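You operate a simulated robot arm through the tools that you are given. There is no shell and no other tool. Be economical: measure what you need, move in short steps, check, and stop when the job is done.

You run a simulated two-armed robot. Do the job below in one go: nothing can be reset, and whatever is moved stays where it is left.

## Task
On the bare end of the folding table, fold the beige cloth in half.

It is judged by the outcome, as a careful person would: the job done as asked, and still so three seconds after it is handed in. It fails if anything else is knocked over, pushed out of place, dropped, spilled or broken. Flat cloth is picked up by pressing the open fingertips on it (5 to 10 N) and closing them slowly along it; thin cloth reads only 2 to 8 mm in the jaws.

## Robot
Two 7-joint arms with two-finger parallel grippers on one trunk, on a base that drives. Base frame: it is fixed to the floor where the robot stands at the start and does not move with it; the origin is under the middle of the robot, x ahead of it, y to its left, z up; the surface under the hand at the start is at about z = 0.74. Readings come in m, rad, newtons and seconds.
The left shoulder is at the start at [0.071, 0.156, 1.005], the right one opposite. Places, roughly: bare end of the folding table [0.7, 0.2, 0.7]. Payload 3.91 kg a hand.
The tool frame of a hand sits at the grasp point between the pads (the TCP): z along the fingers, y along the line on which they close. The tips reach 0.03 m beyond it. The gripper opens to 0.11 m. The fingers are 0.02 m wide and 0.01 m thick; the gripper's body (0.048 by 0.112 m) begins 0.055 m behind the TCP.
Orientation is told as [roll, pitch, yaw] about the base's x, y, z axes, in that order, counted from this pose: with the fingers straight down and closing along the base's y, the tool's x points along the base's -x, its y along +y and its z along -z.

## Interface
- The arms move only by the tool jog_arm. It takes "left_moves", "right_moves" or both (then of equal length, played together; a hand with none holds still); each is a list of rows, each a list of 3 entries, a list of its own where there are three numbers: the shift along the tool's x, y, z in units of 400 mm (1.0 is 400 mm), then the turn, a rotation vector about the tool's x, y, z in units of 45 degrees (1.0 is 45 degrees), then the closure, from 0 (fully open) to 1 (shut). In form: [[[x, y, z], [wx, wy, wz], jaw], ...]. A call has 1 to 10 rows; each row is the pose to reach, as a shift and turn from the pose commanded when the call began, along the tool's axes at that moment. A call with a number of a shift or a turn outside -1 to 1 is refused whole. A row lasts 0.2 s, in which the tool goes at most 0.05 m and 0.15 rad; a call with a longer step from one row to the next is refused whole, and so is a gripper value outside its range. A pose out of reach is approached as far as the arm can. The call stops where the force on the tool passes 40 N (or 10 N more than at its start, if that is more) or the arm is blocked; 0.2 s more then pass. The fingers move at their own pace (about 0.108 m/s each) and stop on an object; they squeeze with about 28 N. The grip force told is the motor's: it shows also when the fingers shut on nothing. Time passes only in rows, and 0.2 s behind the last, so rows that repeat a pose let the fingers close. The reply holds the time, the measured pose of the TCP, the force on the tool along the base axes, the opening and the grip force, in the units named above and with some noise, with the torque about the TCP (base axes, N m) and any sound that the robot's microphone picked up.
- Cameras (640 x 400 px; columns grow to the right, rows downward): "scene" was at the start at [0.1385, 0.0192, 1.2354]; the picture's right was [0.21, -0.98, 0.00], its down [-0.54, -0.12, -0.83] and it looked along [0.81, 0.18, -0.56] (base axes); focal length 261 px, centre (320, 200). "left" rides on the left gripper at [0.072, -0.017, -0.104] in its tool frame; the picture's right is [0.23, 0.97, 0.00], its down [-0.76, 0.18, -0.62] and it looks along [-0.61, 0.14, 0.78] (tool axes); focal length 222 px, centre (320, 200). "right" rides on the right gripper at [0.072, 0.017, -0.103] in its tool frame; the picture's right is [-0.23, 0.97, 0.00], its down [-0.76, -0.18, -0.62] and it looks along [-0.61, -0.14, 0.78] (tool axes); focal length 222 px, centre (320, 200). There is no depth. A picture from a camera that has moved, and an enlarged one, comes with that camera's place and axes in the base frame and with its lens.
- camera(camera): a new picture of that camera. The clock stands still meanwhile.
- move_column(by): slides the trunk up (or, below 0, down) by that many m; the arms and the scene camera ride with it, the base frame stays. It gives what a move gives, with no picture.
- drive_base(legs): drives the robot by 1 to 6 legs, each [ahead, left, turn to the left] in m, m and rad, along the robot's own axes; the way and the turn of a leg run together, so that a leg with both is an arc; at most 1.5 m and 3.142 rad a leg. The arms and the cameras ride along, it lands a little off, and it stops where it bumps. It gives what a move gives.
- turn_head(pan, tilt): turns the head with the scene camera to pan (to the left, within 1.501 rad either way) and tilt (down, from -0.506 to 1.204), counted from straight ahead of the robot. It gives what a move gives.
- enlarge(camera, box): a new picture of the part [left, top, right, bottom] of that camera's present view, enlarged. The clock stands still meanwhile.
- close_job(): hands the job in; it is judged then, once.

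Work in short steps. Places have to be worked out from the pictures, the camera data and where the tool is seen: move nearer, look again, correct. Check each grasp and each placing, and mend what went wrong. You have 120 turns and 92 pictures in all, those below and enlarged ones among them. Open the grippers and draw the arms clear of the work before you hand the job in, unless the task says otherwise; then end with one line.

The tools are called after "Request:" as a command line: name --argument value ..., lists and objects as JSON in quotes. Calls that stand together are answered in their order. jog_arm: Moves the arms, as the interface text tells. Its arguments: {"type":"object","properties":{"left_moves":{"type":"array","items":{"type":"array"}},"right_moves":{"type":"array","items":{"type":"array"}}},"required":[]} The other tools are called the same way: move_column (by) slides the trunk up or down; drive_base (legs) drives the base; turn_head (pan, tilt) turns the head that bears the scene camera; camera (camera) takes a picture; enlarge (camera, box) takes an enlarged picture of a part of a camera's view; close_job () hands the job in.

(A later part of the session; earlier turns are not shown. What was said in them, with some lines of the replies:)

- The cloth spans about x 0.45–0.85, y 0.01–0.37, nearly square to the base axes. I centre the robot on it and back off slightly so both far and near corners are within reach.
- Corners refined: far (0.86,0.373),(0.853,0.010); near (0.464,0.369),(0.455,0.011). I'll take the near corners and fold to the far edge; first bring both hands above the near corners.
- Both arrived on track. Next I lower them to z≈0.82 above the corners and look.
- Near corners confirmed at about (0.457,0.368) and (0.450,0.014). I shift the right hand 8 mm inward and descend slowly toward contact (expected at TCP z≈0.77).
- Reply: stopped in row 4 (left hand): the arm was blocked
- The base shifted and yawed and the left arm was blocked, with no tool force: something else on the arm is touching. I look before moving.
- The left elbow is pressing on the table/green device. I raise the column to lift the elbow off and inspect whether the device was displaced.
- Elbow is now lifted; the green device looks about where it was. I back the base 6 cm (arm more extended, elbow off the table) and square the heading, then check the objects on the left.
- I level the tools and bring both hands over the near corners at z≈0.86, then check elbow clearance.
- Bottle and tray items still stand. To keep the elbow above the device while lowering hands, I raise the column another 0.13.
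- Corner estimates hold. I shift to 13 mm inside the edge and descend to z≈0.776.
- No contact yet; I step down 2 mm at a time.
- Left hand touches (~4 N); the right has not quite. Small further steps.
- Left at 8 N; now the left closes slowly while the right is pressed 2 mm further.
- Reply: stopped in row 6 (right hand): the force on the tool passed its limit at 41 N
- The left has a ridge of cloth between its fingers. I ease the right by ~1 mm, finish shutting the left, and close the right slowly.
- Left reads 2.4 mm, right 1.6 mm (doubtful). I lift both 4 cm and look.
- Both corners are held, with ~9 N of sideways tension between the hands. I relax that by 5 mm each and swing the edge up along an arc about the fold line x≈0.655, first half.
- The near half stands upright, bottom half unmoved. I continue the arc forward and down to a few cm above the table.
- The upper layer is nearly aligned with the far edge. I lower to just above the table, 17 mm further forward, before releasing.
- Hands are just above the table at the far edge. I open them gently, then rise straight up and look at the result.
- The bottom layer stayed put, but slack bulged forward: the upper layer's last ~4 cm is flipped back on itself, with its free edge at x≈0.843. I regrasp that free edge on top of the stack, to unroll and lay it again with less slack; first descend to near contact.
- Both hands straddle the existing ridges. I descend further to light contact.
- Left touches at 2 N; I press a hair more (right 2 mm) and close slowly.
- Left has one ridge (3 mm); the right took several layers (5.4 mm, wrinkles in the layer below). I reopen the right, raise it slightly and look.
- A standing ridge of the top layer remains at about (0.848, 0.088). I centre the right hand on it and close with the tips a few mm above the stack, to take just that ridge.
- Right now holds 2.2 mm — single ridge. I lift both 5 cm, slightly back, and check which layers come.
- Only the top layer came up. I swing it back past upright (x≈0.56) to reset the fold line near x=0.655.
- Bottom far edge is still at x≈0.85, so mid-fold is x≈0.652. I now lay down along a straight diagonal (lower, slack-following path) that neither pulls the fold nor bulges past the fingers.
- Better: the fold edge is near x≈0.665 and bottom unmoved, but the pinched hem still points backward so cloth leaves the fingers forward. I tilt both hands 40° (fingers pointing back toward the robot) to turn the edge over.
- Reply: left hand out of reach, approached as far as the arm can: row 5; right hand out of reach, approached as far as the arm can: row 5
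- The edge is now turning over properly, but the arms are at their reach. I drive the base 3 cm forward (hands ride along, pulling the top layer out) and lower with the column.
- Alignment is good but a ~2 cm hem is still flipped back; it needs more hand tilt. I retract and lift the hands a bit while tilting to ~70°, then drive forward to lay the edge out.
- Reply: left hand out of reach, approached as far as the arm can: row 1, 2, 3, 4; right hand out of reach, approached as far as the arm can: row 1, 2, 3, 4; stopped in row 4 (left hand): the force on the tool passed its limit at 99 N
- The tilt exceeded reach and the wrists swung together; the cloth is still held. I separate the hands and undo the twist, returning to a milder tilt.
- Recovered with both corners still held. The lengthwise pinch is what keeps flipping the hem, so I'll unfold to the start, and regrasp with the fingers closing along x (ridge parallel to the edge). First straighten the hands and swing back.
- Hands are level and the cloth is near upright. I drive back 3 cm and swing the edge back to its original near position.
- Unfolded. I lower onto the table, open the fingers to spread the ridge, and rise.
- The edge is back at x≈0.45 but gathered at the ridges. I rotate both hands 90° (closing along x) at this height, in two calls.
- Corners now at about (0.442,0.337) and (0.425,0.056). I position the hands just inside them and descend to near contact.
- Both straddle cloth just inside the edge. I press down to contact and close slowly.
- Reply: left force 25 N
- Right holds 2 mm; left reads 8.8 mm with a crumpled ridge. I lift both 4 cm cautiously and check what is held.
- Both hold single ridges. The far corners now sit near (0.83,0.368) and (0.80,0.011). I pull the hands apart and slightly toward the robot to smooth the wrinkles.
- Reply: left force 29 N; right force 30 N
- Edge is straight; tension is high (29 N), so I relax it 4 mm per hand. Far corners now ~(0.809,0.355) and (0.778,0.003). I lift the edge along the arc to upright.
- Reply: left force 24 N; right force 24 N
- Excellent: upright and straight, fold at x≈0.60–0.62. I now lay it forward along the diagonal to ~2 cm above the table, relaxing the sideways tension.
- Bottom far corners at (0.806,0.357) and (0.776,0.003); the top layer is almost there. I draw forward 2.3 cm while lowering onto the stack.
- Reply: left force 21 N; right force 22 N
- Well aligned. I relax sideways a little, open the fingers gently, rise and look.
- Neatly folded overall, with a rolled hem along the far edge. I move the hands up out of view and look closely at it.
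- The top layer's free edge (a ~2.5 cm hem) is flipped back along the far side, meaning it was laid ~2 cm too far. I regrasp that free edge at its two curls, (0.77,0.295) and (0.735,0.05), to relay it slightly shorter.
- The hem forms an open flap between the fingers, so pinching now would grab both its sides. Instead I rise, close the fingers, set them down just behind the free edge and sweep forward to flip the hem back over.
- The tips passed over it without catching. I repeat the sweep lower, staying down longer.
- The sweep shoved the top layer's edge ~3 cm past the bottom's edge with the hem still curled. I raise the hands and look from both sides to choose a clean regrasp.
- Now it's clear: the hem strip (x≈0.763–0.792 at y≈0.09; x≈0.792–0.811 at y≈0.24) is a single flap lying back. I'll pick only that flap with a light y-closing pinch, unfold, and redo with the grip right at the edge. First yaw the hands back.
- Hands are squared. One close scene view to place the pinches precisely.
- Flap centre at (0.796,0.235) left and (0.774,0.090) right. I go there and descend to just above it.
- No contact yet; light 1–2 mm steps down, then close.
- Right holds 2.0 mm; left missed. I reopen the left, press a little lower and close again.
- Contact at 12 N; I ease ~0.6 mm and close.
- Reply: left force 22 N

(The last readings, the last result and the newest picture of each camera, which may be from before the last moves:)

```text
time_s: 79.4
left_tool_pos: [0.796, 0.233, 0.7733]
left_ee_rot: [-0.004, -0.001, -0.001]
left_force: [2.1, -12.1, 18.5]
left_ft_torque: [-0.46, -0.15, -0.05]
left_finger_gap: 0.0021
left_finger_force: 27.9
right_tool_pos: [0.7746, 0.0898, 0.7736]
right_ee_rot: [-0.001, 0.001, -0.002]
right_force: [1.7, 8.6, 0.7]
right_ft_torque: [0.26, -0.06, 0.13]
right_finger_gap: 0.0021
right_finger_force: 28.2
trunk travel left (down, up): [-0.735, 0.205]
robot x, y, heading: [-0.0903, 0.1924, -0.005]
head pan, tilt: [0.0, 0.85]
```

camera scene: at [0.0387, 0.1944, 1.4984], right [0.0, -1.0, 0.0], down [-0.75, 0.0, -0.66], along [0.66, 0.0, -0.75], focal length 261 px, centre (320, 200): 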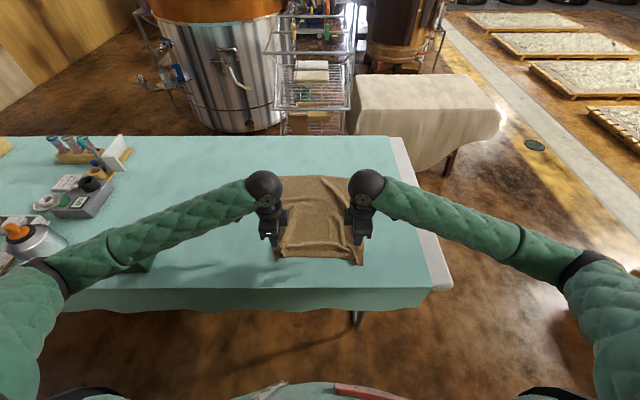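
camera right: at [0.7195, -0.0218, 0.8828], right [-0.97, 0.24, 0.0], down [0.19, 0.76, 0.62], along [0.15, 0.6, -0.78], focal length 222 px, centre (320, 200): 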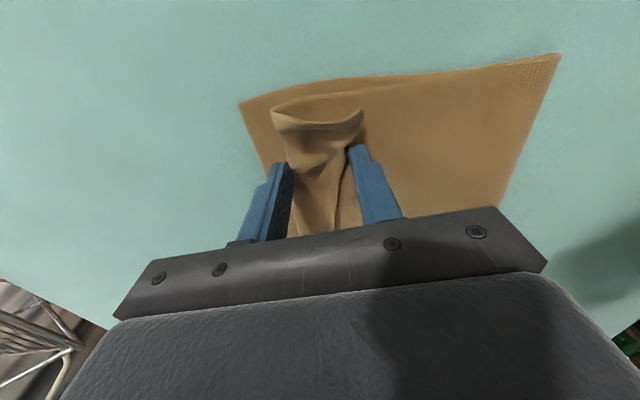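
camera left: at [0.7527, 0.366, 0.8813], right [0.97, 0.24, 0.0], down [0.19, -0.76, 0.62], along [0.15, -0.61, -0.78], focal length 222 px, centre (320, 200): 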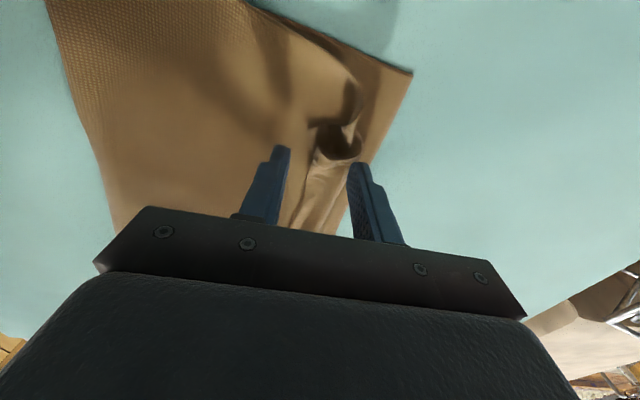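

Both hold 2.1 mm. I lift 5 cm (slightly inward to relax tension) and check.

Request:
jog_arm --left_moves '[[[0, -0.008, -0.04], [0, 0, 0], 1.0], [[0, -0.008, -0.09], [0, 0, 0], 1.0], [[0.02, -0.008, -0.14], [0, 0, 0], 1.0]]' --right_moves '[[[0, 0.008, -0.04], [0, 0, 0], 1.0], [[0, 0.008, -0.09], [0, 0, 0], 1.0], [[0.02, 0.008, -0.14], [0, 0, 0], 1.0]]'

Request:
enlarge --camera "scene" --box '[256, 155, 384, 235]'

```text
time_s: 80.2
left_tool_pos: [0.7893, 0.2353, 0.8276]
left_ee_rot: [-0.002, 0.001, 0.001]
left_force: [-0.5, -2.2, 0.5]
left_ft_torque: [-0.05, 0.01, 0.01]
left_finger_gap: 0.0021
left_finger_force: 27.7
right_tool_pos: [0.766, 0.0947, 0.8295]
right_ee_rot: [0.0, 0.002, -0.002]
right_force: [-0.1, 3.8, -0.5]
right_ft_torque: [0.1, -0.02, 0.02]
right_finger_gap: 0.002
right_finger_force: 28.2
trunk travel left (down, up): [-0.735, 0.205]
robot x, y, heading: [-0.0906, 0.1927, -0.002]
head pan, tilt: [0.0, 0.85]
```

```text
5.00 times, centred on (320, 195) of scene
camera zoom: at [0.038, 0.1945, 1.4984], right [0.0, -1.0, 0.0], down [-0.75, 0.0, -0.66], along [0.66, 0.0, -0.75], focal length 1306 px, centre (320, 225)
```

zoom: 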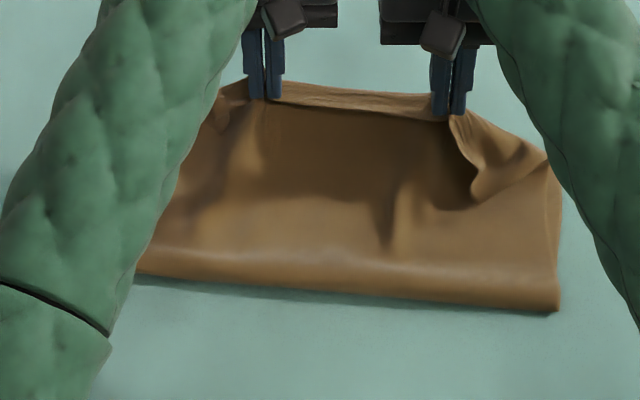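

The flap's very edge is held. Its corners hang free though, so I'll unfold fully and regrasp near the corners. I back the base 4 cm for near reach and swing the edge back.

Request:
drive_base --legs '[[-0.04, 0, 0]]'

Request:
jog_arm --left_moves '[[[0.06, 0, -0.09], [0, 0, 0], 1.0], [[0.13, 0, -0.17], [0, 0, 0], 1.0], [[0.21, 0, -0.23], [0, 0, 0], 1.0], [[0.3, 0, -0.27], [0, 0, 0], 1.0], [[0.4, 0, -0.28], [0, 0, 0], 1.0], [[0.5, 0, -0.26], [0, 0, 0], 1.0], [[0.59, 0, -0.215], [0, 0, 0], 1.0], [[0.67, 0, -0.15], [0, 0, 0], 1.0], [[0.74, 0, -0.07], [0, 0, 0], 1.0], [[0.79, 0, 0.02], [0, 0, 0], 1.0]]' --right_moves '[[[0.06, 0, -0.09], [0, 0, 0], 1.0], [[0.13, 0, -0.17], [0, 0, 0], 1.0], [[0.21, 0, -0.23], [0, 0, 0], 1.0], [[0.3, 0, -0.27], [0, 0, 0], 1.0], [[0.4, 0, -0.28], [0, 0, 0], 1.0], [[0.5, 0, -0.26], [0, 0, 0], 1.0], [[0.59, 0, -0.215], [0, 0, 0], 1.0], [[0.67, 0, -0.15], [0, 0, 0], 1.0], [[0.74, 0, -0.07], [0, 0, 0], 1.0], [[0.79, 0, 0.02], [0, 0, 0], 1.0]]'

```text
time_s: 81.1
left_tool_pos: [0.7483, 0.236, 0.8279]
left_ee_rot: [-0.002, -0.003, 0.001]
left_force: [-0.4, -2.6, 1.6]
left_ft_torque: [-0.12, -0.02, -0.05]
left_finger_gap: 0.0022
left_finger_force: 27.8
right_tool_pos: [0.725, 0.0955, 0.8313]
right_ee_rot: [0.0, 0.002, -0.001]
right_force: [0.9, 2.4, 0.2]
right_ft_torque: [0.13, -0.04, 0.01]
right_finger_gap: 0.0016
right_finger_force: 28.3
trunk travel left (down, up): [-0.735, 0.205]
robot x, y, heading: [-0.1329, 0.1981, -0.001]
head pan, tilt: [0.0, 0.85]
```

```text
time_s: 83.3
left_tool_pos: [0.435, 0.2357, 0.8225]
left_ee_rot: [-0.003, -0.002, 0.003]
left_force: [-0.6, -4.3, 0.5]
left_ft_torque: [-0.13, -0.03, -0.03]
left_finger_gap: 0.0023
left_finger_force: 27.9
right_tool_pos: [0.4087, 0.0965, 0.8254]
right_ee_rot: [-0.001, 0.001, -0.002]
right_force: [1.5, 2.9, 0.6]
right_ft_torque: [0.14, -0.04, 0.03]
right_finger_gap: 0.0018
right_finger_force: 28.0
trunk travel left (down, up): [-0.735, 0.205]
robot x, y, heading: [-0.1308, 0.1928, -0.004]
head pan, tilt: [0.0, 0.85]
```

Now lower the edge to the table, drawing it gently taut, then open wide and rise.

Request:
jog_arm --left_moves '[[[0.02, 0, 0.05], [0, 0, 0], 1.0], [[0.04, 0, 0.1], [0, 0, 0], 1.0], [[0.05, 0, 0.117], [0, 0, 0], 1.0], [[0.05, 0, 0.117], [0, 0, 0], 0.85], [[0.05, 0, 0.117], [0, 0, 0], 0.65], [[0.05, 0, 0.08], [0, 0, 0], 0.65], [[0.05, 0, 0], [0, 0, 0], 0.65], [[0.03, 0.05, -0.1], [0, 0, 0], 0.65]]' --right_moves '[[[0.015, 0, 0.05], [0, 0, 0], 1.0], [[0.03, 0, 0.1], [0, 0, 0], 1.0], [[0.035, 0, 0.124], [0, 0, 0], 1.0], [[0.035, 0, 0.124], [0, 0, 0], 0.85], [[0.035, 0, 0.124], [0, 0, 0], 0.65], [[0.035, 0, 0.08], [0, 0, 0], 0.65], [[0.035, 0, 0], [0, 0, 0], 0.65], [[0.02, -0.05, -0.1], [0, 0, 0], 0.65]]'

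Request:
enlarge --camera "scene" --box '[216, 160, 424, 290]'

```text
time_s: 85.1
left_tool_pos: [0.4206, 0.2557, 0.8576]
left_ee_rot: [-0.003, 0.001, 0.001]
left_force: [-0.6, -0.1, -1.8]
left_ft_torque: [0.02, -0.02, -0.01]
left_finger_gap: 0.0385
left_finger_force: 0.0
right_tool_pos: [0.4017, 0.0752, 0.8644]
right_ee_rot: [-0.001, 0.002, -0.001]
right_force: [0.9, -0.7, -0.2]
right_ft_torque: [-0.01, -0.03, 0.01]
right_finger_gap: 0.0386
right_finger_force: 0.1
trunk travel left (down, up): [-0.735, 0.205]
robot x, y, heading: [-0.1308, 0.1955, -0.006]
head pan, tilt: [0.0, 0.85]
```

```text
3.08 times, centred on (320, 225) of scene
camera zoom: at [-0.0011, 0.195, 1.4982], right [0.0, -1.0, 0.0], down [-0.75, 0.0, -0.66], along [0.66, 0.0, -0.75], focal length 804 px, centre (320, 123)
```

zoom: 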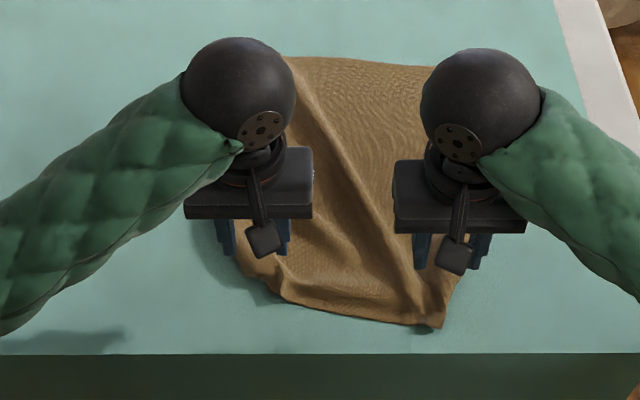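

The near edge is down but wrinkled, and the left corner is hidden. I spread the hands outward and look.

Request:
jog_arm --left_moves '[[[0, 0.1, -0.02], [0, 0, 0], 0.65], [[0, 0.2, -0.04], [0, 0, 0], 0.65], [[0, 0.3, -0.05], [0, 0, 0], 0.65], [[0, 0.4, -0.05], [0, 0, 0], 0.65]]' --right_moves '[[[0, -0.1, -0.02], [0, 0, 0], 0.65], [[0, -0.2, -0.04], [0, 0, 0], 0.65], [[0, -0.3, -0.05], [0, 0, 0], 0.65], [[0, -0.4, -0.05], [0, 0, 0], 0.65]]'

Request:
enlarge --camera "scene" --box '[232, 160, 408, 270]'

```text
time_s: 86.1
left_tool_pos: [0.4189, 0.4139, 0.8773]
left_ee_rot: [-0.003, 0.001, 0.002]
left_force: [-0.4, 0.1, -0.3]
left_ft_torque: [0.01, 0.01, 0.02]
left_finger_gap: 0.0386
left_finger_force: 0.0
right_tool_pos: [0.4036, -0.0848, 0.8851]
right_ee_rot: [-0.001, 0.001, -0.001]
right_force: [-0.7, -0.3, -0.1]
right_ft_torque: [-0.02, -0.05, 0.02]
right_finger_gap: 0.0387
right_finger_force: 0.0
trunk travel left (down, up): [-0.735, 0.205]
robot x, y, heading: [-0.1282, 0.1948, -0.003]
head pan, tilt: [0.0, 0.85]
```

```text
3.64 times, centred on (320, 215) of scene
camera zoom: at [-0.0027, 0.1947, 1.4985], right [0.0, -1.0, 0.0], down [-0.75, 0.0, -0.66], along [0.66, 0.0, -0.75], focal length 950 px, centre (320, 146)
```

zoom: 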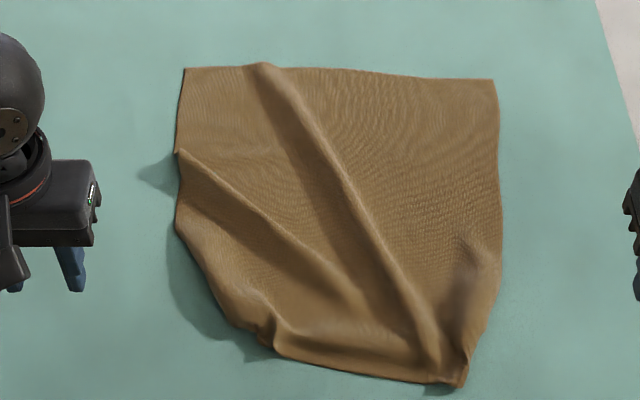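

The left near corner appears tucked. I yaw the left hand 90° and place its camera to look at that corner.

Request:
jog_arm --left_moves '[[[0, 0, 0], [0, 0, 0.166], 0.65], [[0, 0, 0], [0, 0, 0.333], 0.65], [[0, 0, 0], [0, 0, 0.5], 0.65], [[0, 0, 0], [0, 0, 0.666], 0.65], [[0, 0, 0], [0, 0, 0.833], 0.65], [[0, 0, 0], [0, 0, 1.0], 0.65]]' --right_moves '[[[0, 0, 0], [0, 0, -0.166], 0.65], [[0, 0, 0], [0, 0, -0.333], 0.65], [[0, 0, 0], [0, 0, -0.5], 0.65], [[0, 0, 0], [0, 0, -0.666], 0.65], [[0, 0, 0], [0, 0, -0.833], 0.65], [[0, 0, 0], [0, 0, -1.0], 0.65]]'

Request:
jog_arm --left_moves '[[[0, 0, 0], [0, 0, 0.166], 0.65], [[0, 0, 0], [0, 0, 0.333], 0.65], [[0, 0, 0], [0, 0, 0.5], 0.65], [[0, 0, 0], [0, 0, 0.666], 0.65], [[0, 0, 0], [0, 0, 0.833], 0.65], [[0, 0, 0], [0, 0, 1.0], 0.65]]' --right_moves '[[[0, 0, 0], [0, 0, -0.166], 0.65], [[0, 0, 0], [0, 0, -0.333], 0.65], [[0, 0, 0], [0, 0, -0.5], 0.65], [[0, 0, 0], [0, 0, -0.666], 0.65], [[0, 0, 0], [0, 0, -0.833], 0.65], [[0, 0, 0], [0, 0, -1.0], 0.65]]'

Request:
enlarge --camera "left" --box '[200, 0, 520, 200]'

```text
time_s: 87.5
left_tool_pos: [0.4198, 0.4136, 0.8778]
left_ee_rot: [-0.005, -0.001, -0.787]
left_force: [0.5, 0.3, 0.1]
left_ft_torque: [0.0, 0.02, -0.04]
left_finger_gap: 0.0384
left_finger_force: 0.0
right_tool_pos: [0.402, -0.0842, 0.8835]
right_ee_rot: [0.003, 0.001, 0.785]
right_force: [-0.1, -0.1, 0.9]
right_ft_torque: [-0.05, 0.03, -0.02]
right_finger_gap: 0.0386
right_finger_force: 0.1
trunk travel left (down, up): [-0.735, 0.205]
robot x, y, heading: [-0.1292, 0.1933, 0.003]
head pan, tilt: [0.0, 0.85]
```

```text
time_s: 88.9
left_tool_pos: [0.4213, 0.414, 0.8795]
left_ee_rot: [-0.001, -0.005, -1.572]
left_force: [-0.7, 1.1, -0.7]
left_ft_torque: [0.01, -0.01, 0.03]
left_finger_gap: 0.0385
left_finger_force: 0.1
right_tool_pos: [0.4021, -0.0839, 0.8832]
right_ee_rot: [0.001, -0.001, 1.571]
right_force: [-0.5, 0.5, -0.6]
right_ft_torque: [-0.03, 0.04, 0.0]
right_finger_gap: 0.0385
right_finger_force: 0.0
trunk travel left (down, up): [-0.735, 0.205]
robot x, y, heading: [-0.13, 0.1954, -0.002]
head pan, tilt: [0.0, 0.85]
```

```text
2.00 times, centred on (360, 100) of left
camera zoom: at [0.4035, 0.4874, 0.9814], right [0.97, 0.23, 0.0], down [0.18, -0.76, 0.63], along [0.14, -0.61, -0.78], focal length 444 px, centre (240, 400)
```

zoom: 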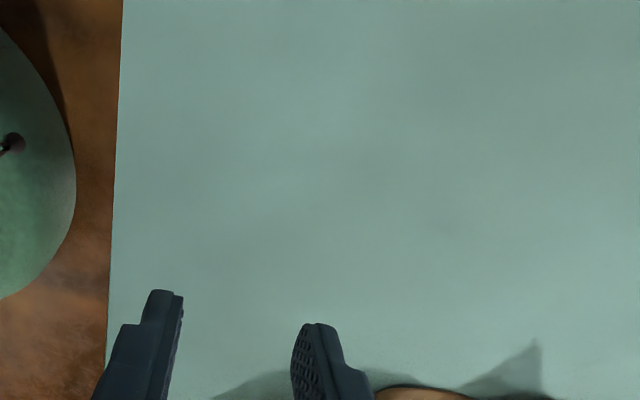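

That view shows nothing useful, and only 3 pictures remain, so I plan carefully: pick up the clean far corners (≈(0.782,0.349),(0.762,-0.003)), let the cloth hang to shed its wrinkles, lay its lower half forward, then bring the held edge back over it. First yaw the hands back to 0.

Request:
jog_arm --left_moves '[[[0, 0, 0], [0, 0, -0.166], 0.7], [[0, 0, 0], [0, 0, -0.333], 0.7], [[0, 0, 0], [0, 0, -0.5], 0.7], [[0, 0, 0], [0, 0, -0.666], 0.7], [[0, 0, 0], [0, 0, -0.833], 0.7], [[0, 0, 0], [0, 0, -1.0], 0.7]]' --right_moves '[[[0, 0, 0], [0, 0, 0.166], 0.7], [[0, 0, 0], [0, 0, 0.333], 0.7], [[0, 0, 0], [0, 0, 0.5], 0.7], [[0, 0, 0], [0, 0, 0.666], 0.7], [[0, 0, 0], [0, 0, 0.833], 0.7], [[0, 0, 0], [0, 0, 1.0], 0.7]]'

Request:
jog_arm --left_moves '[[[0, 0, 0], [0, 0, -0.166], 0.7], [[0, 0, 0], [0, 0, -0.333], 0.7], [[0, 0, 0], [0, 0, -0.5], 0.7], [[0, 0, 0], [0, 0, -0.666], 0.7], [[0, 0, 0], [0, 0, -0.833], 0.7], [[0, 0, 0], [0, 0, -1.0], 0.7]]' --right_moves '[[[0, 0, 0], [0, 0, 0.166], 0.7], [[0, 0, 0], [0, 0, 0.333], 0.7], [[0, 0, 0], [0, 0, 0.5], 0.7], [[0, 0, 0], [0, 0, 0.666], 0.7], [[0, 0, 0], [0, 0, 0.833], 0.7], [[0, 0, 0], [0, 0, 1.0], 0.7]]'

```text
time_s: 90.3
left_tool_pos: [0.4216, 0.4157, 0.8793]
left_ee_rot: [0.0, -0.001, -0.781]
left_force: [0.0, 0.2, 0.0]
left_ft_torque: [0.0, 0.0, -0.02]
left_finger_gap: 0.033
left_finger_force: 0.0
right_tool_pos: [0.4021, -0.0846, 0.8821]
right_ee_rot: [0.001, 0.002, 0.782]
right_force: [0.4, 0.2, 0.0]
right_ft_torque: [0.04, -0.02, -0.03]
right_finger_gap: 0.033
right_finger_force: 0.0
trunk travel left (down, up): [-0.735, 0.205]
robot x, y, heading: [-0.1323, 0.1936, 0.001]
head pan, tilt: [0.0, 0.85]
```

```text
time_s: 91.7
left_tool_pos: [0.4208, 0.4157, 0.8789]
left_ee_rot: [-0.003, 0.001, 0.004]
left_force: [-0.5, -0.1, 0.6]
left_ft_torque: [-0.03, -0.02, -0.02]
left_finger_gap: 0.033
left_finger_force: 0.1
right_tool_pos: [0.4004, -0.0852, 0.8838]
right_ee_rot: [-0.001, 0.002, -0.003]
right_force: [0.2, 0.1, -0.2]
right_ft_torque: [-0.02, -0.01, 0.0]
right_finger_gap: 0.033
right_finger_force: 0.0
trunk travel left (down, up): [-0.735, 0.205]
robot x, y, heading: [-0.1294, 0.1934, -0.003]
head pan, tilt: [0.0, 0.85]
```

Hands squared; now both travel above the cloth to the far corners.

Request:
jog_arm --left_moves '[[[-0.1, -0.03, 0], [0, 0, 0], 0.7], [[-0.2, -0.06, 0], [0, 0, 0], 0.7], [[-0.3, -0.09, 0], [0, 0, 0], 0.7], [[-0.4, -0.12, 0], [0, 0, 0], 0.7], [[-0.5, -0.15, 0], [0, 0, 0], 0.7], [[-0.6, -0.18, 0], [0, 0, 0], 0.7], [[-0.7, -0.21, 0], [0, 0, 0], 0.7], [[-0.8, -0.24, 0.02], [0, 0, 0], 0.7], [[-0.87, -0.26, 0.08], [0, 0, 0], 0.7], [[-0.87, -0.26, 0.15], [0, 0, 0], 0.7]]' --right_moves '[[[-0.1, 0.035, 0], [0, 0, 0], 0.7], [[-0.2, 0.07, 0], [0, 0, 0], 0.7], [[-0.3, 0.1, 0], [0, 0, 0], 0.7], [[-0.4, 0.135, 0], [0, 0, 0], 0.7], [[-0.5, 0.17, 0], [0, 0, 0], 0.7], [[-0.6, 0.205, 0], [0, 0, 0], 0.7], [[-0.7, 0.24, 0], [0, 0, 0], 0.7], [[-0.8, 0.275, 0.02], [0, 0, 0], 0.7], [[-0.8725, 0.3, 0.08], [0, 0, 0], 0.7], [[-0.8725, 0.3, 0.16], [0, 0, 0], 0.7]]'

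Request:
jog_arm --left_moves '[[[0, 0, 0.05], [0, 0, 0], 0.7], [[0, 0, 0.075], [0, 0, 0], 0.7], [[0, 0, 0.08], [0, 0, 0], 0.7]]' --right_moves '[[[0, 0, 0.05], [0, 0, 0], 0.7], [[0, 0, 0.075], [0, 0, 0], 0.7], [[0, 0, 0.08], [0, 0, 0], 0.7]]'

```text
time_s: 93.9
left_tool_pos: [0.7702, 0.3099, 0.8206]
left_ee_rot: [-0.003, 0.001, 0.002]
left_force: [0.6, 0.1, 0.7]
left_ft_torque: [0.04, 0.0, 0.02]
left_finger_gap: 0.0331
left_finger_force: 0.1
right_tool_pos: [0.7523, 0.0374, 0.816]
right_ee_rot: [0.001, 0.0, -0.001]
right_force: [-0.7, 0.6, -0.3]
right_ft_torque: [-0.02, -0.02, -0.02]
right_finger_gap: 0.0328
right_finger_force: 0.0
trunk travel left (down, up): [-0.735, 0.205]
robot x, y, heading: [-0.1299, 0.1945, -0.003]
head pan, tilt: [0.0, 0.85]
```

```text
time_s: 94.7
left_tool_pos: [0.7682, 0.3118, 0.7869]
left_ee_rot: [-0.003, 0.002, -0.001]
left_force: [-0.1, -0.5, 0.1]
left_ft_torque: [-0.03, 0.0, -0.02]
left_finger_gap: 0.0329
left_finger_force: 0.0
right_tool_pos: [0.7512, 0.036, 0.7853]
right_ee_rot: [0.001, 0.001, -0.002]
right_force: [-0.4, -0.4, 0.2]
right_ft_torque: [0.0, 0.02, -0.02]
right_finger_gap: 0.0329
right_finger_force: 0.0
trunk travel left (down, up): [-0.735, 0.205]
robot x, y, heading: [-0.1306, 0.1952, -0.002]
head pan, tilt: [0.0, 0.85]
```

Now down to contact in small steps.

Request:
jog_arm --left_moves '[[[0, 0, 0.015], [0, 0, 0], 0.7], [[0, 0, 0.027], [0, 0, 0], 0.7], [[0, 0, 0.032], [0, 0, 0], 0.7], [[0, 0, 0.036], [0, 0, 0], 0.7]]' --right_moves '[[[0, 0, 0.012], [0, 0, 0], 0.7], [[0, 0, 0.024], [0, 0, 0], 0.7], [[0, 0, 0.03], [0, 0, 0], 0.7], [[0, 0, 0.033], [0, 0, 0], 0.7]]'

```text
time_s: 95.7
left_tool_pos: [0.7685, 0.3123, 0.7734]
left_ee_rot: [-0.003, -0.001, 0.003]
left_force: [-0.2, -0.7, -0.3]
left_ft_torque: [-0.01, 0.0, -0.04]
left_finger_gap: 0.0331
left_finger_force: 0.1
right_tool_pos: [0.7522, 0.036, 0.7728]
right_ee_rot: [-0.002, 0.002, -0.003]
right_force: [-0.4, 0.0, -1.0]
right_ft_torque: [0.0, -0.01, 0.01]
right_finger_gap: 0.033
right_finger_force: 0.0
trunk travel left (down, up): [-0.735, 0.205]
robot x, y, heading: [-0.1291, 0.1943, 0.002]
head pan, tilt: [0.0, 0.85]
```

Request:
jog_arm --left_moves '[[[0, 0, 0.003], [0, 0, 0], 0.7], [[0, 0, 0.006], [0, 0, 0], 0.7]]' --right_moves '[[[0, 0, 0.003], [0, 0, 0], 0.7], [[0, 0, 0.006], [0, 0, 0], 0.7]]'

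```text
time_s: 96.3
left_tool_pos: [0.7691, 0.3114, 0.7735]
left_ee_rot: [-0.003, 0.0, 0.001]
left_force: [1.9, 1.9, 7.2]
left_ft_torque: [0.1, -0.07, -0.01]
left_finger_gap: 0.033
left_finger_force: 0.2
right_tool_pos: [0.751, 0.0349, 0.7724]
right_ee_rot: [0.001, 0.001, -0.002]
right_force: [-0.2, 0.3, 2.6]
right_ft_torque: [0.0, -0.03, -0.01]
right_finger_gap: 0.033
right_finger_force: 0.0
trunk travel left (down, up): [-0.735, 0.205]
robot x, y, heading: [-0.127, 0.1928, -0.008]
head pan, tilt: [0.0, 0.85]
```

Left presses 7 N, right 3 N; a touch more on the right and close both slowly.

Request:
jog_arm --left_moves '[[[0, 0, 0], [0, 0, 0], 0.7], [[0, 0, 0], [0, 0, 0], 0.74], [[0, 0, 0], [0, 0, 0], 0.79], [[0, 0, 0], [0, 0, 0], 0.84], [[0, 0, 0], [0, 0, 0], 0.89], [[0, 0, 0], [0, 0, 0], 0.94], [[0, 0, 0], [0, 0, 0], 1.0], [[0, 0, 0], [0, 0, 0], 1.0]]' --right_moves '[[[0, 0, 0.002], [0, 0, 0], 0.7], [[0, 0, 0.002], [0, 0, 0], 0.74], [[0, 0, 0.002], [0, 0, 0], 0.79], [[0, 0, 0.002], [0, 0, 0], 0.84], [[0, 0, 0.002], [0, 0, 0], 0.89], [[0, 0, 0.002], [0, 0, 0], 0.94], [[0, 0, 0.002], [0, 0, 0], 1.0], [[0, 0, 0.002], [0, 0, 0], 1.0]]'

```text
time_s: 98.1
left_tool_pos: [0.7684, 0.3107, 0.7709]
left_ee_rot: [-0.004, 0.002, -0.001]
left_force: [0.5, -6.8, 4.4]
left_ft_torque: [-0.19, 0.0, -0.01]
left_finger_gap: 0.0023
left_finger_force: 27.8
right_tool_pos: [0.7511, 0.0348, 0.7724]
right_ee_rot: [0.0, 0.001, -0.001]
right_force: [2.7, 6.0, 12.6]
right_ft_torque: [0.15, -0.02, 0.06]
right_finger_gap: 0.0026
right_finger_force: 28.3
trunk travel left (down, up): [-0.735, 0.205]
robot x, y, heading: [-0.1295, 0.1958, 0.001]
head pan, tilt: [0.0, 0.85]
```

Both corners held (2.3 and 2.6 mm). I lift the cloth up and toward the robot so it hangs.

Request:
jog_arm --left_moves '[[[0.02, -0.01, -0.08], [0, 0, 0], 1.0], [[0.05, -0.01, -0.16], [0, 0, 0], 1.0], [[0.09, -0.01, -0.24], [0, 0, 0], 1.0], [[0.13, -0.01, -0.32], [0, 0, 0], 1.0], [[0.18, -0.01, -0.4], [0, 0, 0], 1.0], [[0.23, -0.01, -0.48], [0, 0, 0], 1.0], [[0.28, -0.01, -0.56], [0, 0, 0], 1.0], [[0.33, -0.01, -0.64], [0, 0, 0], 1.0]]' --right_moves '[[[0.02, 0.01, -0.08], [0, 0, 0], 1.0], [[0.05, 0.01, -0.16], [0, 0, 0], 1.0], [[0.08, 0.01, -0.24], [0, 0, 0], 1.0], [[0.12, 0.01, -0.32], [0, 0, 0], 1.0], [[0.16, 0.01, -0.4], [0, 0, 0], 1.0], [[0.2, 0.01, -0.48], [0, 0, 0], 1.0], [[0.25, 0.01, -0.56], [0, 0, 0], 1.0], [[0.29, 0.01, -0.64], [0, 0, 0], 1.0]]'

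Request:
jog_arm --left_moves '[[[0.05, 0, -0.08], [0, 0, 0], 1.0], [[0.1, 0, -0.16], [0, 0, 0], 1.0], [[0.15, 0, -0.24], [0, 0, 0], 1.0], [[0.2, 0, -0.32], [0, 0, 0], 1.0], [[0.25, 0, -0.4], [0, 0, 0], 1.0], [[0.29, 0, -0.46], [0, 0, 0], 1.0], [[0.29, 0, -0.48], [0, 0, 0], 1.0], [[0.29, 0, -0.48], [0, 0, 0], 1.0]]' --right_moves '[[[0.05, 0, -0.08], [0, 0, 0], 1.0], [[0.1, 0, -0.16], [0, 0, 0], 1.0], [[0.15, 0, -0.24], [0, 0, 0], 1.0], [[0.2, 0, -0.32], [0, 0, 0], 1.0], [[0.25, 0, -0.4], [0, 0, 0], 1.0], [[0.29, 0, -0.46], [0, 0, 0], 1.0], [[0.29, 0, -0.48], [0, 0, 0], 1.0], [[0.29, 0, -0.48], [0, 0, 0], 1.0]]'

```text
time_s: 99.9
left_tool_pos: [0.6362, 0.3072, 1.0243]
left_ee_rot: [-0.003, 0.0, -0.001]
left_force: [0.5, 0.7, -0.2]
left_ft_torque: [0.03, -0.01, 0.01]
left_finger_gap: 0.0024
left_finger_force: 28.6
right_tool_pos: [0.6317, 0.0394, 1.0265]
right_ee_rot: [0.0, 0.001, -0.003]
right_force: [0.0, -0.7, 0.1]
right_ft_torque: [-0.03, -0.01, -0.02]
right_finger_gap: 0.0023
right_finger_force: 27.8
trunk travel left (down, up): [-0.735, 0.205]
robot x, y, heading: [-0.1288, 0.1927, -0.003]
head pan, tilt: [0.0, 0.85]
```

```text
time_s: 101.7
left_tool_pos: [0.5215, 0.3106, 1.2195]
left_ee_rot: [-0.004, 0.0, 0.002]
left_force: [0.3, -0.9, -0.3]
left_ft_torque: [-0.04, 0.0, 0.02]
left_finger_gap: 0.0023
left_finger_force: 27.9
right_tool_pos: [0.5193, 0.0387, 1.2194]
right_ee_rot: [0.0, 0.002, 0.0]
right_force: [0.2, 1.6, 0.7]
right_ft_torque: [0.02, 0.02, 0.02]
right_finger_gap: 0.0026
right_finger_force: 28.1
trunk travel left (down, up): [-0.735, 0.205]
robot x, y, heading: [-0.1312, 0.1973, 0.001]
head pan, tilt: [0.0, 0.85]
```

Both still hold. One picture to check how the cloth hangs.

Request:
camera --camera "scene"

```text
2 pictures are left
camera scene: at [-0.0014, 0.1943, 1.4984], right [0.0, -1.0, 0.0], down [-0.75, 0.0, -0.66], along [0.66, 0.0, -0.75], focal length 261 px, centre (320, 200)
```

scene: 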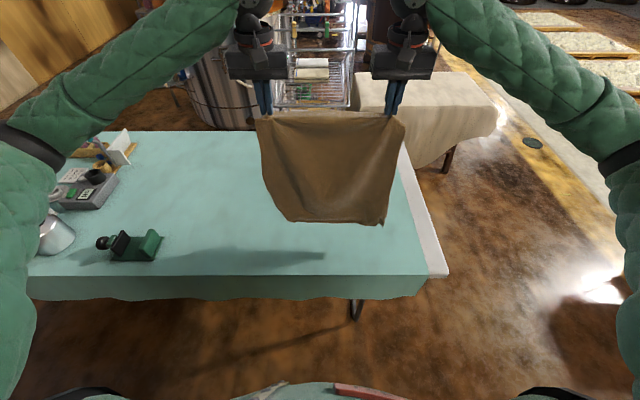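

It hangs cleanly, bottom edge ~5 cm above the table. I now lower while moving forward so the lower half lays out flat behind the hands.

Request:
jog_arm --left_moves '[[[0.05, 0, 0], [0, 0, 0], 1.0], [[0.0875, 0, 0.025], [0, 0, 0], 1.0], [[0.05, 0, 0.075], [0, 0, 0], 1.0], [[0, 0, 0.125], [0, 0, 0], 1.0], [[-0.0625, 0, 0.2], [0, 0, 0], 1.0], [[-0.125, 0, 0.2625], [0, 0, 0], 1.0], [[-0.2, 0, 0.3375], [0, 0, 0], 1.0], [[-0.275, 0, 0.4125], [0, 0, 0], 1.0], [[-0.35, 0, 0.4875], [0, 0, 0], 1.0], [[-0.425, 0, 0.5625], [0, 0, 0], 1.0]]' --right_moves '[[[0.05, 0, 0], [0, 0, 0], 1.0], [[0.0875, 0, 0.025], [0, 0, 0], 1.0], [[0.05, 0, 0.075], [0, 0, 0], 1.0], [[0, 0, 0.125], [0, 0, 0], 1.0], [[-0.0625, 0, 0.2], [0, 0, 0], 1.0], [[-0.125, 0, 0.2625], [0, 0, 0], 1.0], [[-0.2, 0, 0.3375], [0, 0, 0], 1.0], [[-0.275, 0, 0.4125], [0, 0, 0], 1.0], [[-0.35, 0, 0.4875], [0, 0, 0], 1.0], [[-0.425, 0, 0.5625], [0, 0, 0], 1.0]]'

Request:
enlarge --camera "scene" --box '[220, 100, 420, 225]'

```text
time_s: 103.9
left_tool_pos: [0.6964, 0.3084, 0.9908]
left_ee_rot: [-0.004, 0.003, 0.0]
left_force: [1.3, -1.9, 0.4]
left_ft_torque: [-0.06, 0.04, -0.03]
left_finger_gap: 0.0026
left_finger_force: 27.9
right_tool_pos: [0.6924, 0.0358, 0.9903]
right_ee_rot: [0.0, 0.003, -0.001]
right_force: [0.1, 1.9, -0.1]
right_ft_torque: [0.06, 0.01, -0.04]
right_finger_gap: 0.0025
right_finger_force: 27.6
trunk travel left (down, up): [-0.735, 0.205]
robot x, y, heading: [-0.1316, 0.1954, -0.002]
head pan, tilt: [0.0, 0.85]
```

```text
3.20 times, centred on (320, 162) of scene
camera zoom: at [0.0015, 0.1946, 1.4982], right [0.0, -1.0, 0.0], down [-0.75, 0.0, -0.66], along [0.66, 0.0, -0.75], focal length 836 px, centre (320, 320)
```

zoom: 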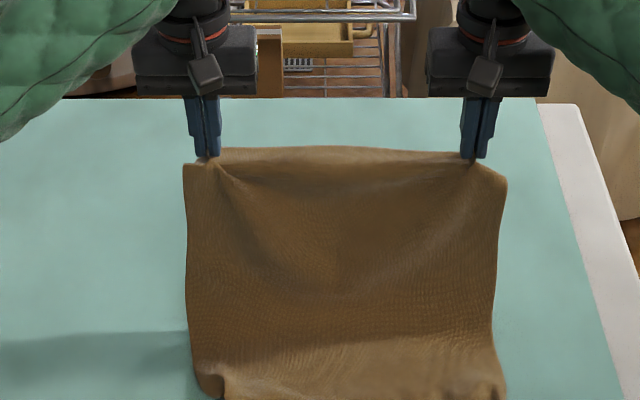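

Excellent: the lower half is laying out flat. I finish the layout and reverse direction, bringing the held edge back over toward the near edge (estimated x≈0.50), tilting the fingers forward as it comes down; I keep the last picture for the final alignment.

Request:
jog_arm --left_moves '[[[-0.015, 0, 0.05], [0, 0, 0], 1.0], [[-0.015, 0, 0.075], [0, 0, 0], 1.0], [[0.075, 0, 0.1], [0, -0.1, 0], 1.0], [[0.175, 0, 0.15], [0, -0.22, 0], 1.0], [[0.2625, 0, 0.225], [0, -0.34, 0], 1.0], [[0.3375, 0, 0.3125], [0, -0.46, 0], 1.0], [[0.3875, 0, 0.3875], [0, -0.58, 0], 1.0], [[0.3875, 0, 0.3875], [0, -0.7, 0], 1.0]]' --right_moves '[[[-0.02, 0, 0.05], [0, 0, 0], 1.0], [[-0.02, 0, 0.075], [0, 0, 0], 1.0], [[0.07, 0, 0.1], [0, -0.1, 0], 1.0], [[0.17, 0, 0.15], [0, -0.22, 0], 1.0], [[0.2575, 0, 0.225], [0, -0.34, 0], 1.0], [[0.3325, 0, 0.3125], [0, -0.46, 0], 1.0], [[0.3825, 0, 0.3875], [0, -0.58, 0], 1.0], [[0.3825, 0, 0.3875], [0, -0.7, 0], 1.0]]'

```text
time_s: 105.7
left_tool_pos: [0.5354, 0.3071, 0.8386]
left_ee_rot: [-0.005, -0.551, 0.003]
left_force: [-0.1, 0.1, 0.2]
left_ft_torque: [0.01, 0.01, -0.03]
left_finger_gap: 0.0025
left_finger_force: 28.9
right_tool_pos: [0.5356, 0.0379, 0.8384]
right_ee_rot: [0.001, -0.55, -0.002]
right_force: [0.4, 0.1, -0.9]
right_ft_torque: [0.01, 0.01, 0.05]
right_finger_gap: 0.0026
right_finger_force: 28.4
trunk travel left (down, up): [-0.735, 0.205]
robot x, y, heading: [-0.1327, 0.1957, 0.001]
head pan, tilt: [0.0, 0.85]
```

Both held, tilted 32°. I lower 3 cm more and use the last picture for alignment.

Request:
jog_arm --left_moves '[[[0.032, 0, 0.024], [0, 0, 0], 1.0], [[0.065, 0, 0.048], [0, 0, 0], 1.0], [[0.065, 0, 0.048], [0, 0, 0], 1.0]]' --right_moves '[[[0.032, 0, 0.024], [0, 0, 0], 1.0], [[0.065, 0, 0.048], [0, 0, 0], 1.0], [[0.065, 0, 0.048], [0, 0, 0], 1.0]]'

Request:
enlarge --camera "scene" --box '[224, 150, 416, 270]'

```text
time_s: 106.5
left_tool_pos: [0.5235, 0.3061, 0.8078]
left_ee_rot: [-0.002, -0.549, 0.005]
left_force: [0.7, 0.5, 0.0]
left_ft_torque: [0.01, -0.02, -0.01]
left_finger_gap: 0.0022
left_finger_force: 28.2
right_tool_pos: [0.5256, 0.0392, 0.8082]
right_ee_rot: [0.0, -0.548, -0.001]
right_force: [-0.2, 0.4, 0.2]
right_ft_torque: [0.0, 0.03, 0.02]
right_finger_gap: 0.0027
right_finger_force: 28.5
trunk travel left (down, up): [-0.735, 0.205]
robot x, y, heading: [-0.1322, 0.1937, -0.005]
head pan, tilt: [0.0, 0.85]
```

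```text
3.33 times, centred on (320, 210) of scene
camera zoom: at [-0.0015, 0.1944, 1.4984], right [0.0, -1.0, 0.0], down [-0.75, 0.0, -0.66], along [0.66, 0.0, -0.75], focal length 871 px, centre (320, 167)
```

zoom: 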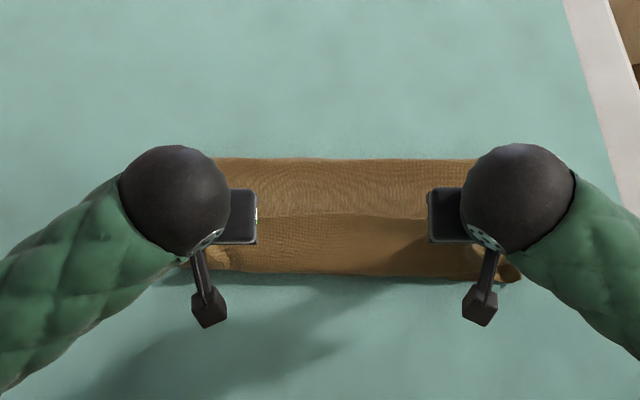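

The view shows the near edge at x≈0.513 but the fold only at ≈0.67, so the lower half is ~4 cm short (should fold at ≈0.713). I lift the held edge back up and forward to lay out more of the lower half.

Request:
jog_arm --left_moves '[[[-0.0884, 0, -0.0485], [0, 0, 0], 1.0], [[-0.185, 0, -0.0862], [0, 0, 0], 1.0], [[-0.284, 0, -0.1045], [0, 0, 0], 1.0], [[-0.389, 0, -0.108], [0, 0, 0], 1.0], [[-0.479, 0, -0.0877], [0, 0, 0], 1.0], [[-0.554, 0, -0.042], [0, 0, 0], 1.0], [[-0.594, 0, 0.012], [0, 0, 0], 1.0], [[-0.601, 0, 0.025], [0, 0, 0], 1.0], [[-0.601, 0, 0.025], [0, 0, 0], 1.0]]' --right_moves '[[[-0.0884, 0, -0.0485], [0, 0, 0], 1.0], [[-0.185, 0, -0.0862], [0, 0, 0], 1.0], [[-0.284, 0, -0.1045], [0, 0, 0], 1.0], [[-0.389, 0, -0.108], [0, 0, 0], 1.0], [[-0.479, 0, -0.0877], [0, 0, 0], 1.0], [[-0.554, 0, -0.042], [0, 0, 0], 1.0], [[-0.594, 0, 0.012], [0, 0, 0], 1.0], [[-0.601, 0, 0.025], [0, 0, 0], 1.0], [[-0.601, 0, 0.025], [0, 0, 0], 1.0]]'

```text
time_s: 108.5
left_tool_pos: [0.7352, 0.3085, 0.9249]
left_ee_rot: [-0.003, -0.55, 0.001]
left_force: [1.0, -1.9, -0.5]
left_ft_torque: [-0.01, 0.01, -0.03]
left_finger_gap: 0.0022
left_finger_force: 27.3
right_tool_pos: [0.734, 0.0382, 0.9235]
right_ee_rot: [0.0, -0.547, -0.002]
right_force: [-0.5, 1.0, 0.7]
right_ft_torque: [0.02, -0.02, 0.06]
right_finger_gap: 0.0025
right_finger_force: 28.4
trunk travel left (down, up): [-0.735, 0.205]
robot x, y, heading: [-0.1312, 0.1928, -0.0]
head pan, tilt: [0.0, 0.85]
```

No drag on the hands. I dip slightly forward to seat the fold line, then bring the edge back along a slack-free path to the near edge.

Request:
jog_arm --left_moves '[[[0.018, 0, 0.077], [0, 0, 0], 1.0], [[0.056, 0, -0.0285], [0, 0, 0], 1.0], [[0.132, 0, -0.0957], [0, 0, 0], 1.0], [[0.233, 0, -0.0988], [0, 0, 0], 1.0], [[0.347, 0, -0.0805], [0, 0, 0], 1.0], [[0.456, 0, -0.0452], [0, 0, 0], 1.0], [[0.556, 0, -0.003], [0, 0, 0], 1.0], [[0.631, 0, 0.024], [0, 0, 0], 1.0], [[0.676, 0, 0.04], [0, 0, 0], 1.0], [[0.676, 0, 0.04], [0, 0, 0], 1.0]]' --right_moves '[[[0.018, 0, 0.077], [0, 0, 0], 1.0], [[0.056, 0, -0.0285], [0, 0, 0], 1.0], [[0.132, 0, -0.0957], [0, 0, 0], 1.0], [[0.233, 0, -0.0988], [0, 0, 0], 1.0], [[0.347, 0, -0.0805], [0, 0, 0], 1.0], [[0.456, 0, -0.0452], [0, 0, 0], 1.0], [[0.556, 0, -0.003], [0, 0, 0], 1.0], [[0.631, 0, 0.024], [0, 0, 0], 1.0], [[0.676, 0, 0.04], [0, 0, 0], 1.0], [[0.676, 0, 0.04], [0, 0, 0], 1.0]]'

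```text
time_s: 110.7
left_tool_pos: [0.5124, 0.3086, 0.7737]
left_ee_rot: [-0.003, -0.553, 0.004]
left_force: [0.9, 0.1, 9.6]
left_ft_torque: [-0.08, -0.12, 0.02]
left_finger_gap: 0.0022
left_finger_force: 27.8
right_tool_pos: [0.5133, 0.039, 0.773]
right_ee_rot: [-0.001, -0.554, -0.001]
right_force: [6.0, 1.1, 21.9]
right_ft_torque: [0.03, -0.36, 0.0]
right_finger_gap: 0.0023
right_finger_force: 28.2
trunk travel left (down, up): [-0.735, 0.205]
robot x, y, heading: [-0.1299, 0.1936, 0.001]
head pan, tilt: [0.0, 0.85]
```

Edge is laid on the near edge with light table contact. I ease up 2 mm, open slowly, and withdraw along the finger axis.

Request:
jog_arm --left_moves '[[[-0.002, 0, -0.004], [0, 0, 0], 1.0], [[-0.002, 0, -0.004], [0, 0, 0], 0.93], [[-0.002, 0, -0.004], [0, 0, 0], 0.85], [[-0.002, 0, -0.004], [0, 0, 0], 0.78], [[-0.002, 0, -0.004], [0, 0, 0], 0.72], [[0, 0, -0.03], [0, 0, 0], 0.72], [[0, 0, -0.08], [0, 0, 0], 0.72], [[0, 0, -0.17], [0, 0, 0], 0.72], [[-0.02, 0, -0.27], [0, 0, 0], 0.72]]' --right_moves '[[[-0.004, 0, -0.006], [0, 0, 0], 1.0], [[-0.004, 0, -0.006], [0, 0, 0], 0.93], [[-0.004, 0, -0.006], [0, 0, 0], 0.85], [[-0.004, 0, -0.006], [0, 0, 0], 0.78], [[-0.004, 0, -0.006], [0, 0, 0], 0.72], [[0, 0, -0.03], [0, 0, 0], 0.72], [[0, 0, -0.08], [0, 0, 0], 0.72], [[0, 0, -0.17], [0, 0, 0], 0.72], [[-0.02, 0, -0.27], [0, 0, 0], 0.72]]'

```text
time_s: 112.7
left_tool_pos: [0.463, 0.3076, 0.8681]
left_ee_rot: [-0.003, -0.55, 0.003]
left_force: [-0.7, 0.2, 0.5]
left_ft_torque: [0.01, 0.0, -0.01]
left_finger_gap: 0.0306
left_finger_force: 0.1
right_tool_pos: [0.4638, 0.0391, 0.8662]
right_ee_rot: [0.001, -0.549, -0.002]
right_force: [-0.2, -0.1, 0.4]
right_ft_torque: [0.02, 0.0, -0.01]
right_finger_gap: 0.0306
right_finger_force: 0.1
trunk travel left (down, up): [-0.735, 0.205]
robot x, y, heading: [-0.1318, 0.2, -0.005]
head pan, tilt: [0.0, 0.85]
```

Released cleanly with no force. I raise the arms well clear and try for a look.

Request:
jog_arm --left_moves '[[[-0.05, 0.06, -0.09], [0, 0, 0], 0.72], [[-0.1, 0.12, -0.18], [0, 0, 0], 0.72], [[-0.13, 0.18, -0.25], [0, 0, 0], 0.72]]' --right_moves '[[[-0.05, -0.06, -0.09], [0, 0, 0], 0.72], [[-0.1, -0.12, -0.18], [0, 0, 0], 0.72], [[-0.13, -0.18, -0.25], [0, 0, 0], 0.72]]'

Request:
camera --camera "scene"

```text
time_s: 113.5
left_tool_pos: [0.4527, 0.3795, 0.9806]
left_ee_rot: [-0.003, -0.548, 0.001]
left_force: [0.2, 0.1, 0.1]
left_ft_torque: [-0.01, 0.01, 0.01]
left_finger_gap: 0.0307
left_finger_force: 0.1
right_tool_pos: [0.4545, -0.0315, 0.9798]
right_ee_rot: [0.0, -0.545, -0.002]
right_force: [0.8, -0.1, -0.4]
right_ft_torque: [-0.02, 0.03, -0.03]
right_finger_gap: 0.0308
right_finger_force: 0.1
trunk travel left (down, up): [-0.735, 0.205]
robot x, y, heading: [-0.1288, 0.1953, -0.004]
head pan, tilt: [0.0, 0.85]
```

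```text
refused: no pictures are left
```

No pictures remain; the grippers released with no drag and the arms are clear. I open the grippers fully and hand in.

Request:
jog_arm --left_moves '[[[0, 0, 0], [0, 0, 0], 0.3], [[0, 0, 0], [0, 0, 0], 0.0], [[0, 0, 0], [0, 0, 0], 0.0]]' --right_moves '[[[0, 0, 0], [0, 0, 0], 0.3], [[0, 0, 0], [0, 0, 0], 0.0], [[0, 0, 0], [0, 0, 0], 0.0]]'

Request:
close_job

```text
time_s: 114.3
left_tool_pos: [0.4527, 0.3783, 0.9802]
left_ee_rot: [-0.002, -0.55, 0.004]
left_force: [-0.3, 0.1, 0.7]
left_ft_torque: [0.02, 0.02, 0.01]
left_finger_gap: 0.1099
left_finger_force: 0.1
right_tool_pos: [0.4544, -0.0321, 0.9807]
right_ee_rot: [0.0, -0.549, -0.001]
right_force: [-0.3, -0.4, -0.3]
right_ft_torque: [-0.02, -0.05, 0.02]
right_finger_gap: 0.11
right_finger_force: 0.1
trunk travel left (down, up): [-0.735, 0.205]
robot x, y, heading: [-0.132, 0.1931, -0.003]
head pan, tilt: [0.0, 0.85]
```

```text
The job is handed in.
```

I folded the beige cloth in half (far edge over near edge) and handed it in, but the final fold is unconfirmed: my pictures ran out before the last correction, so edge alignment and a near-left corner last seen curled are unchecked; early on the left elbow pressed on the table near the green device, which looked unmoved afterwards, and both grippers are open and clear.
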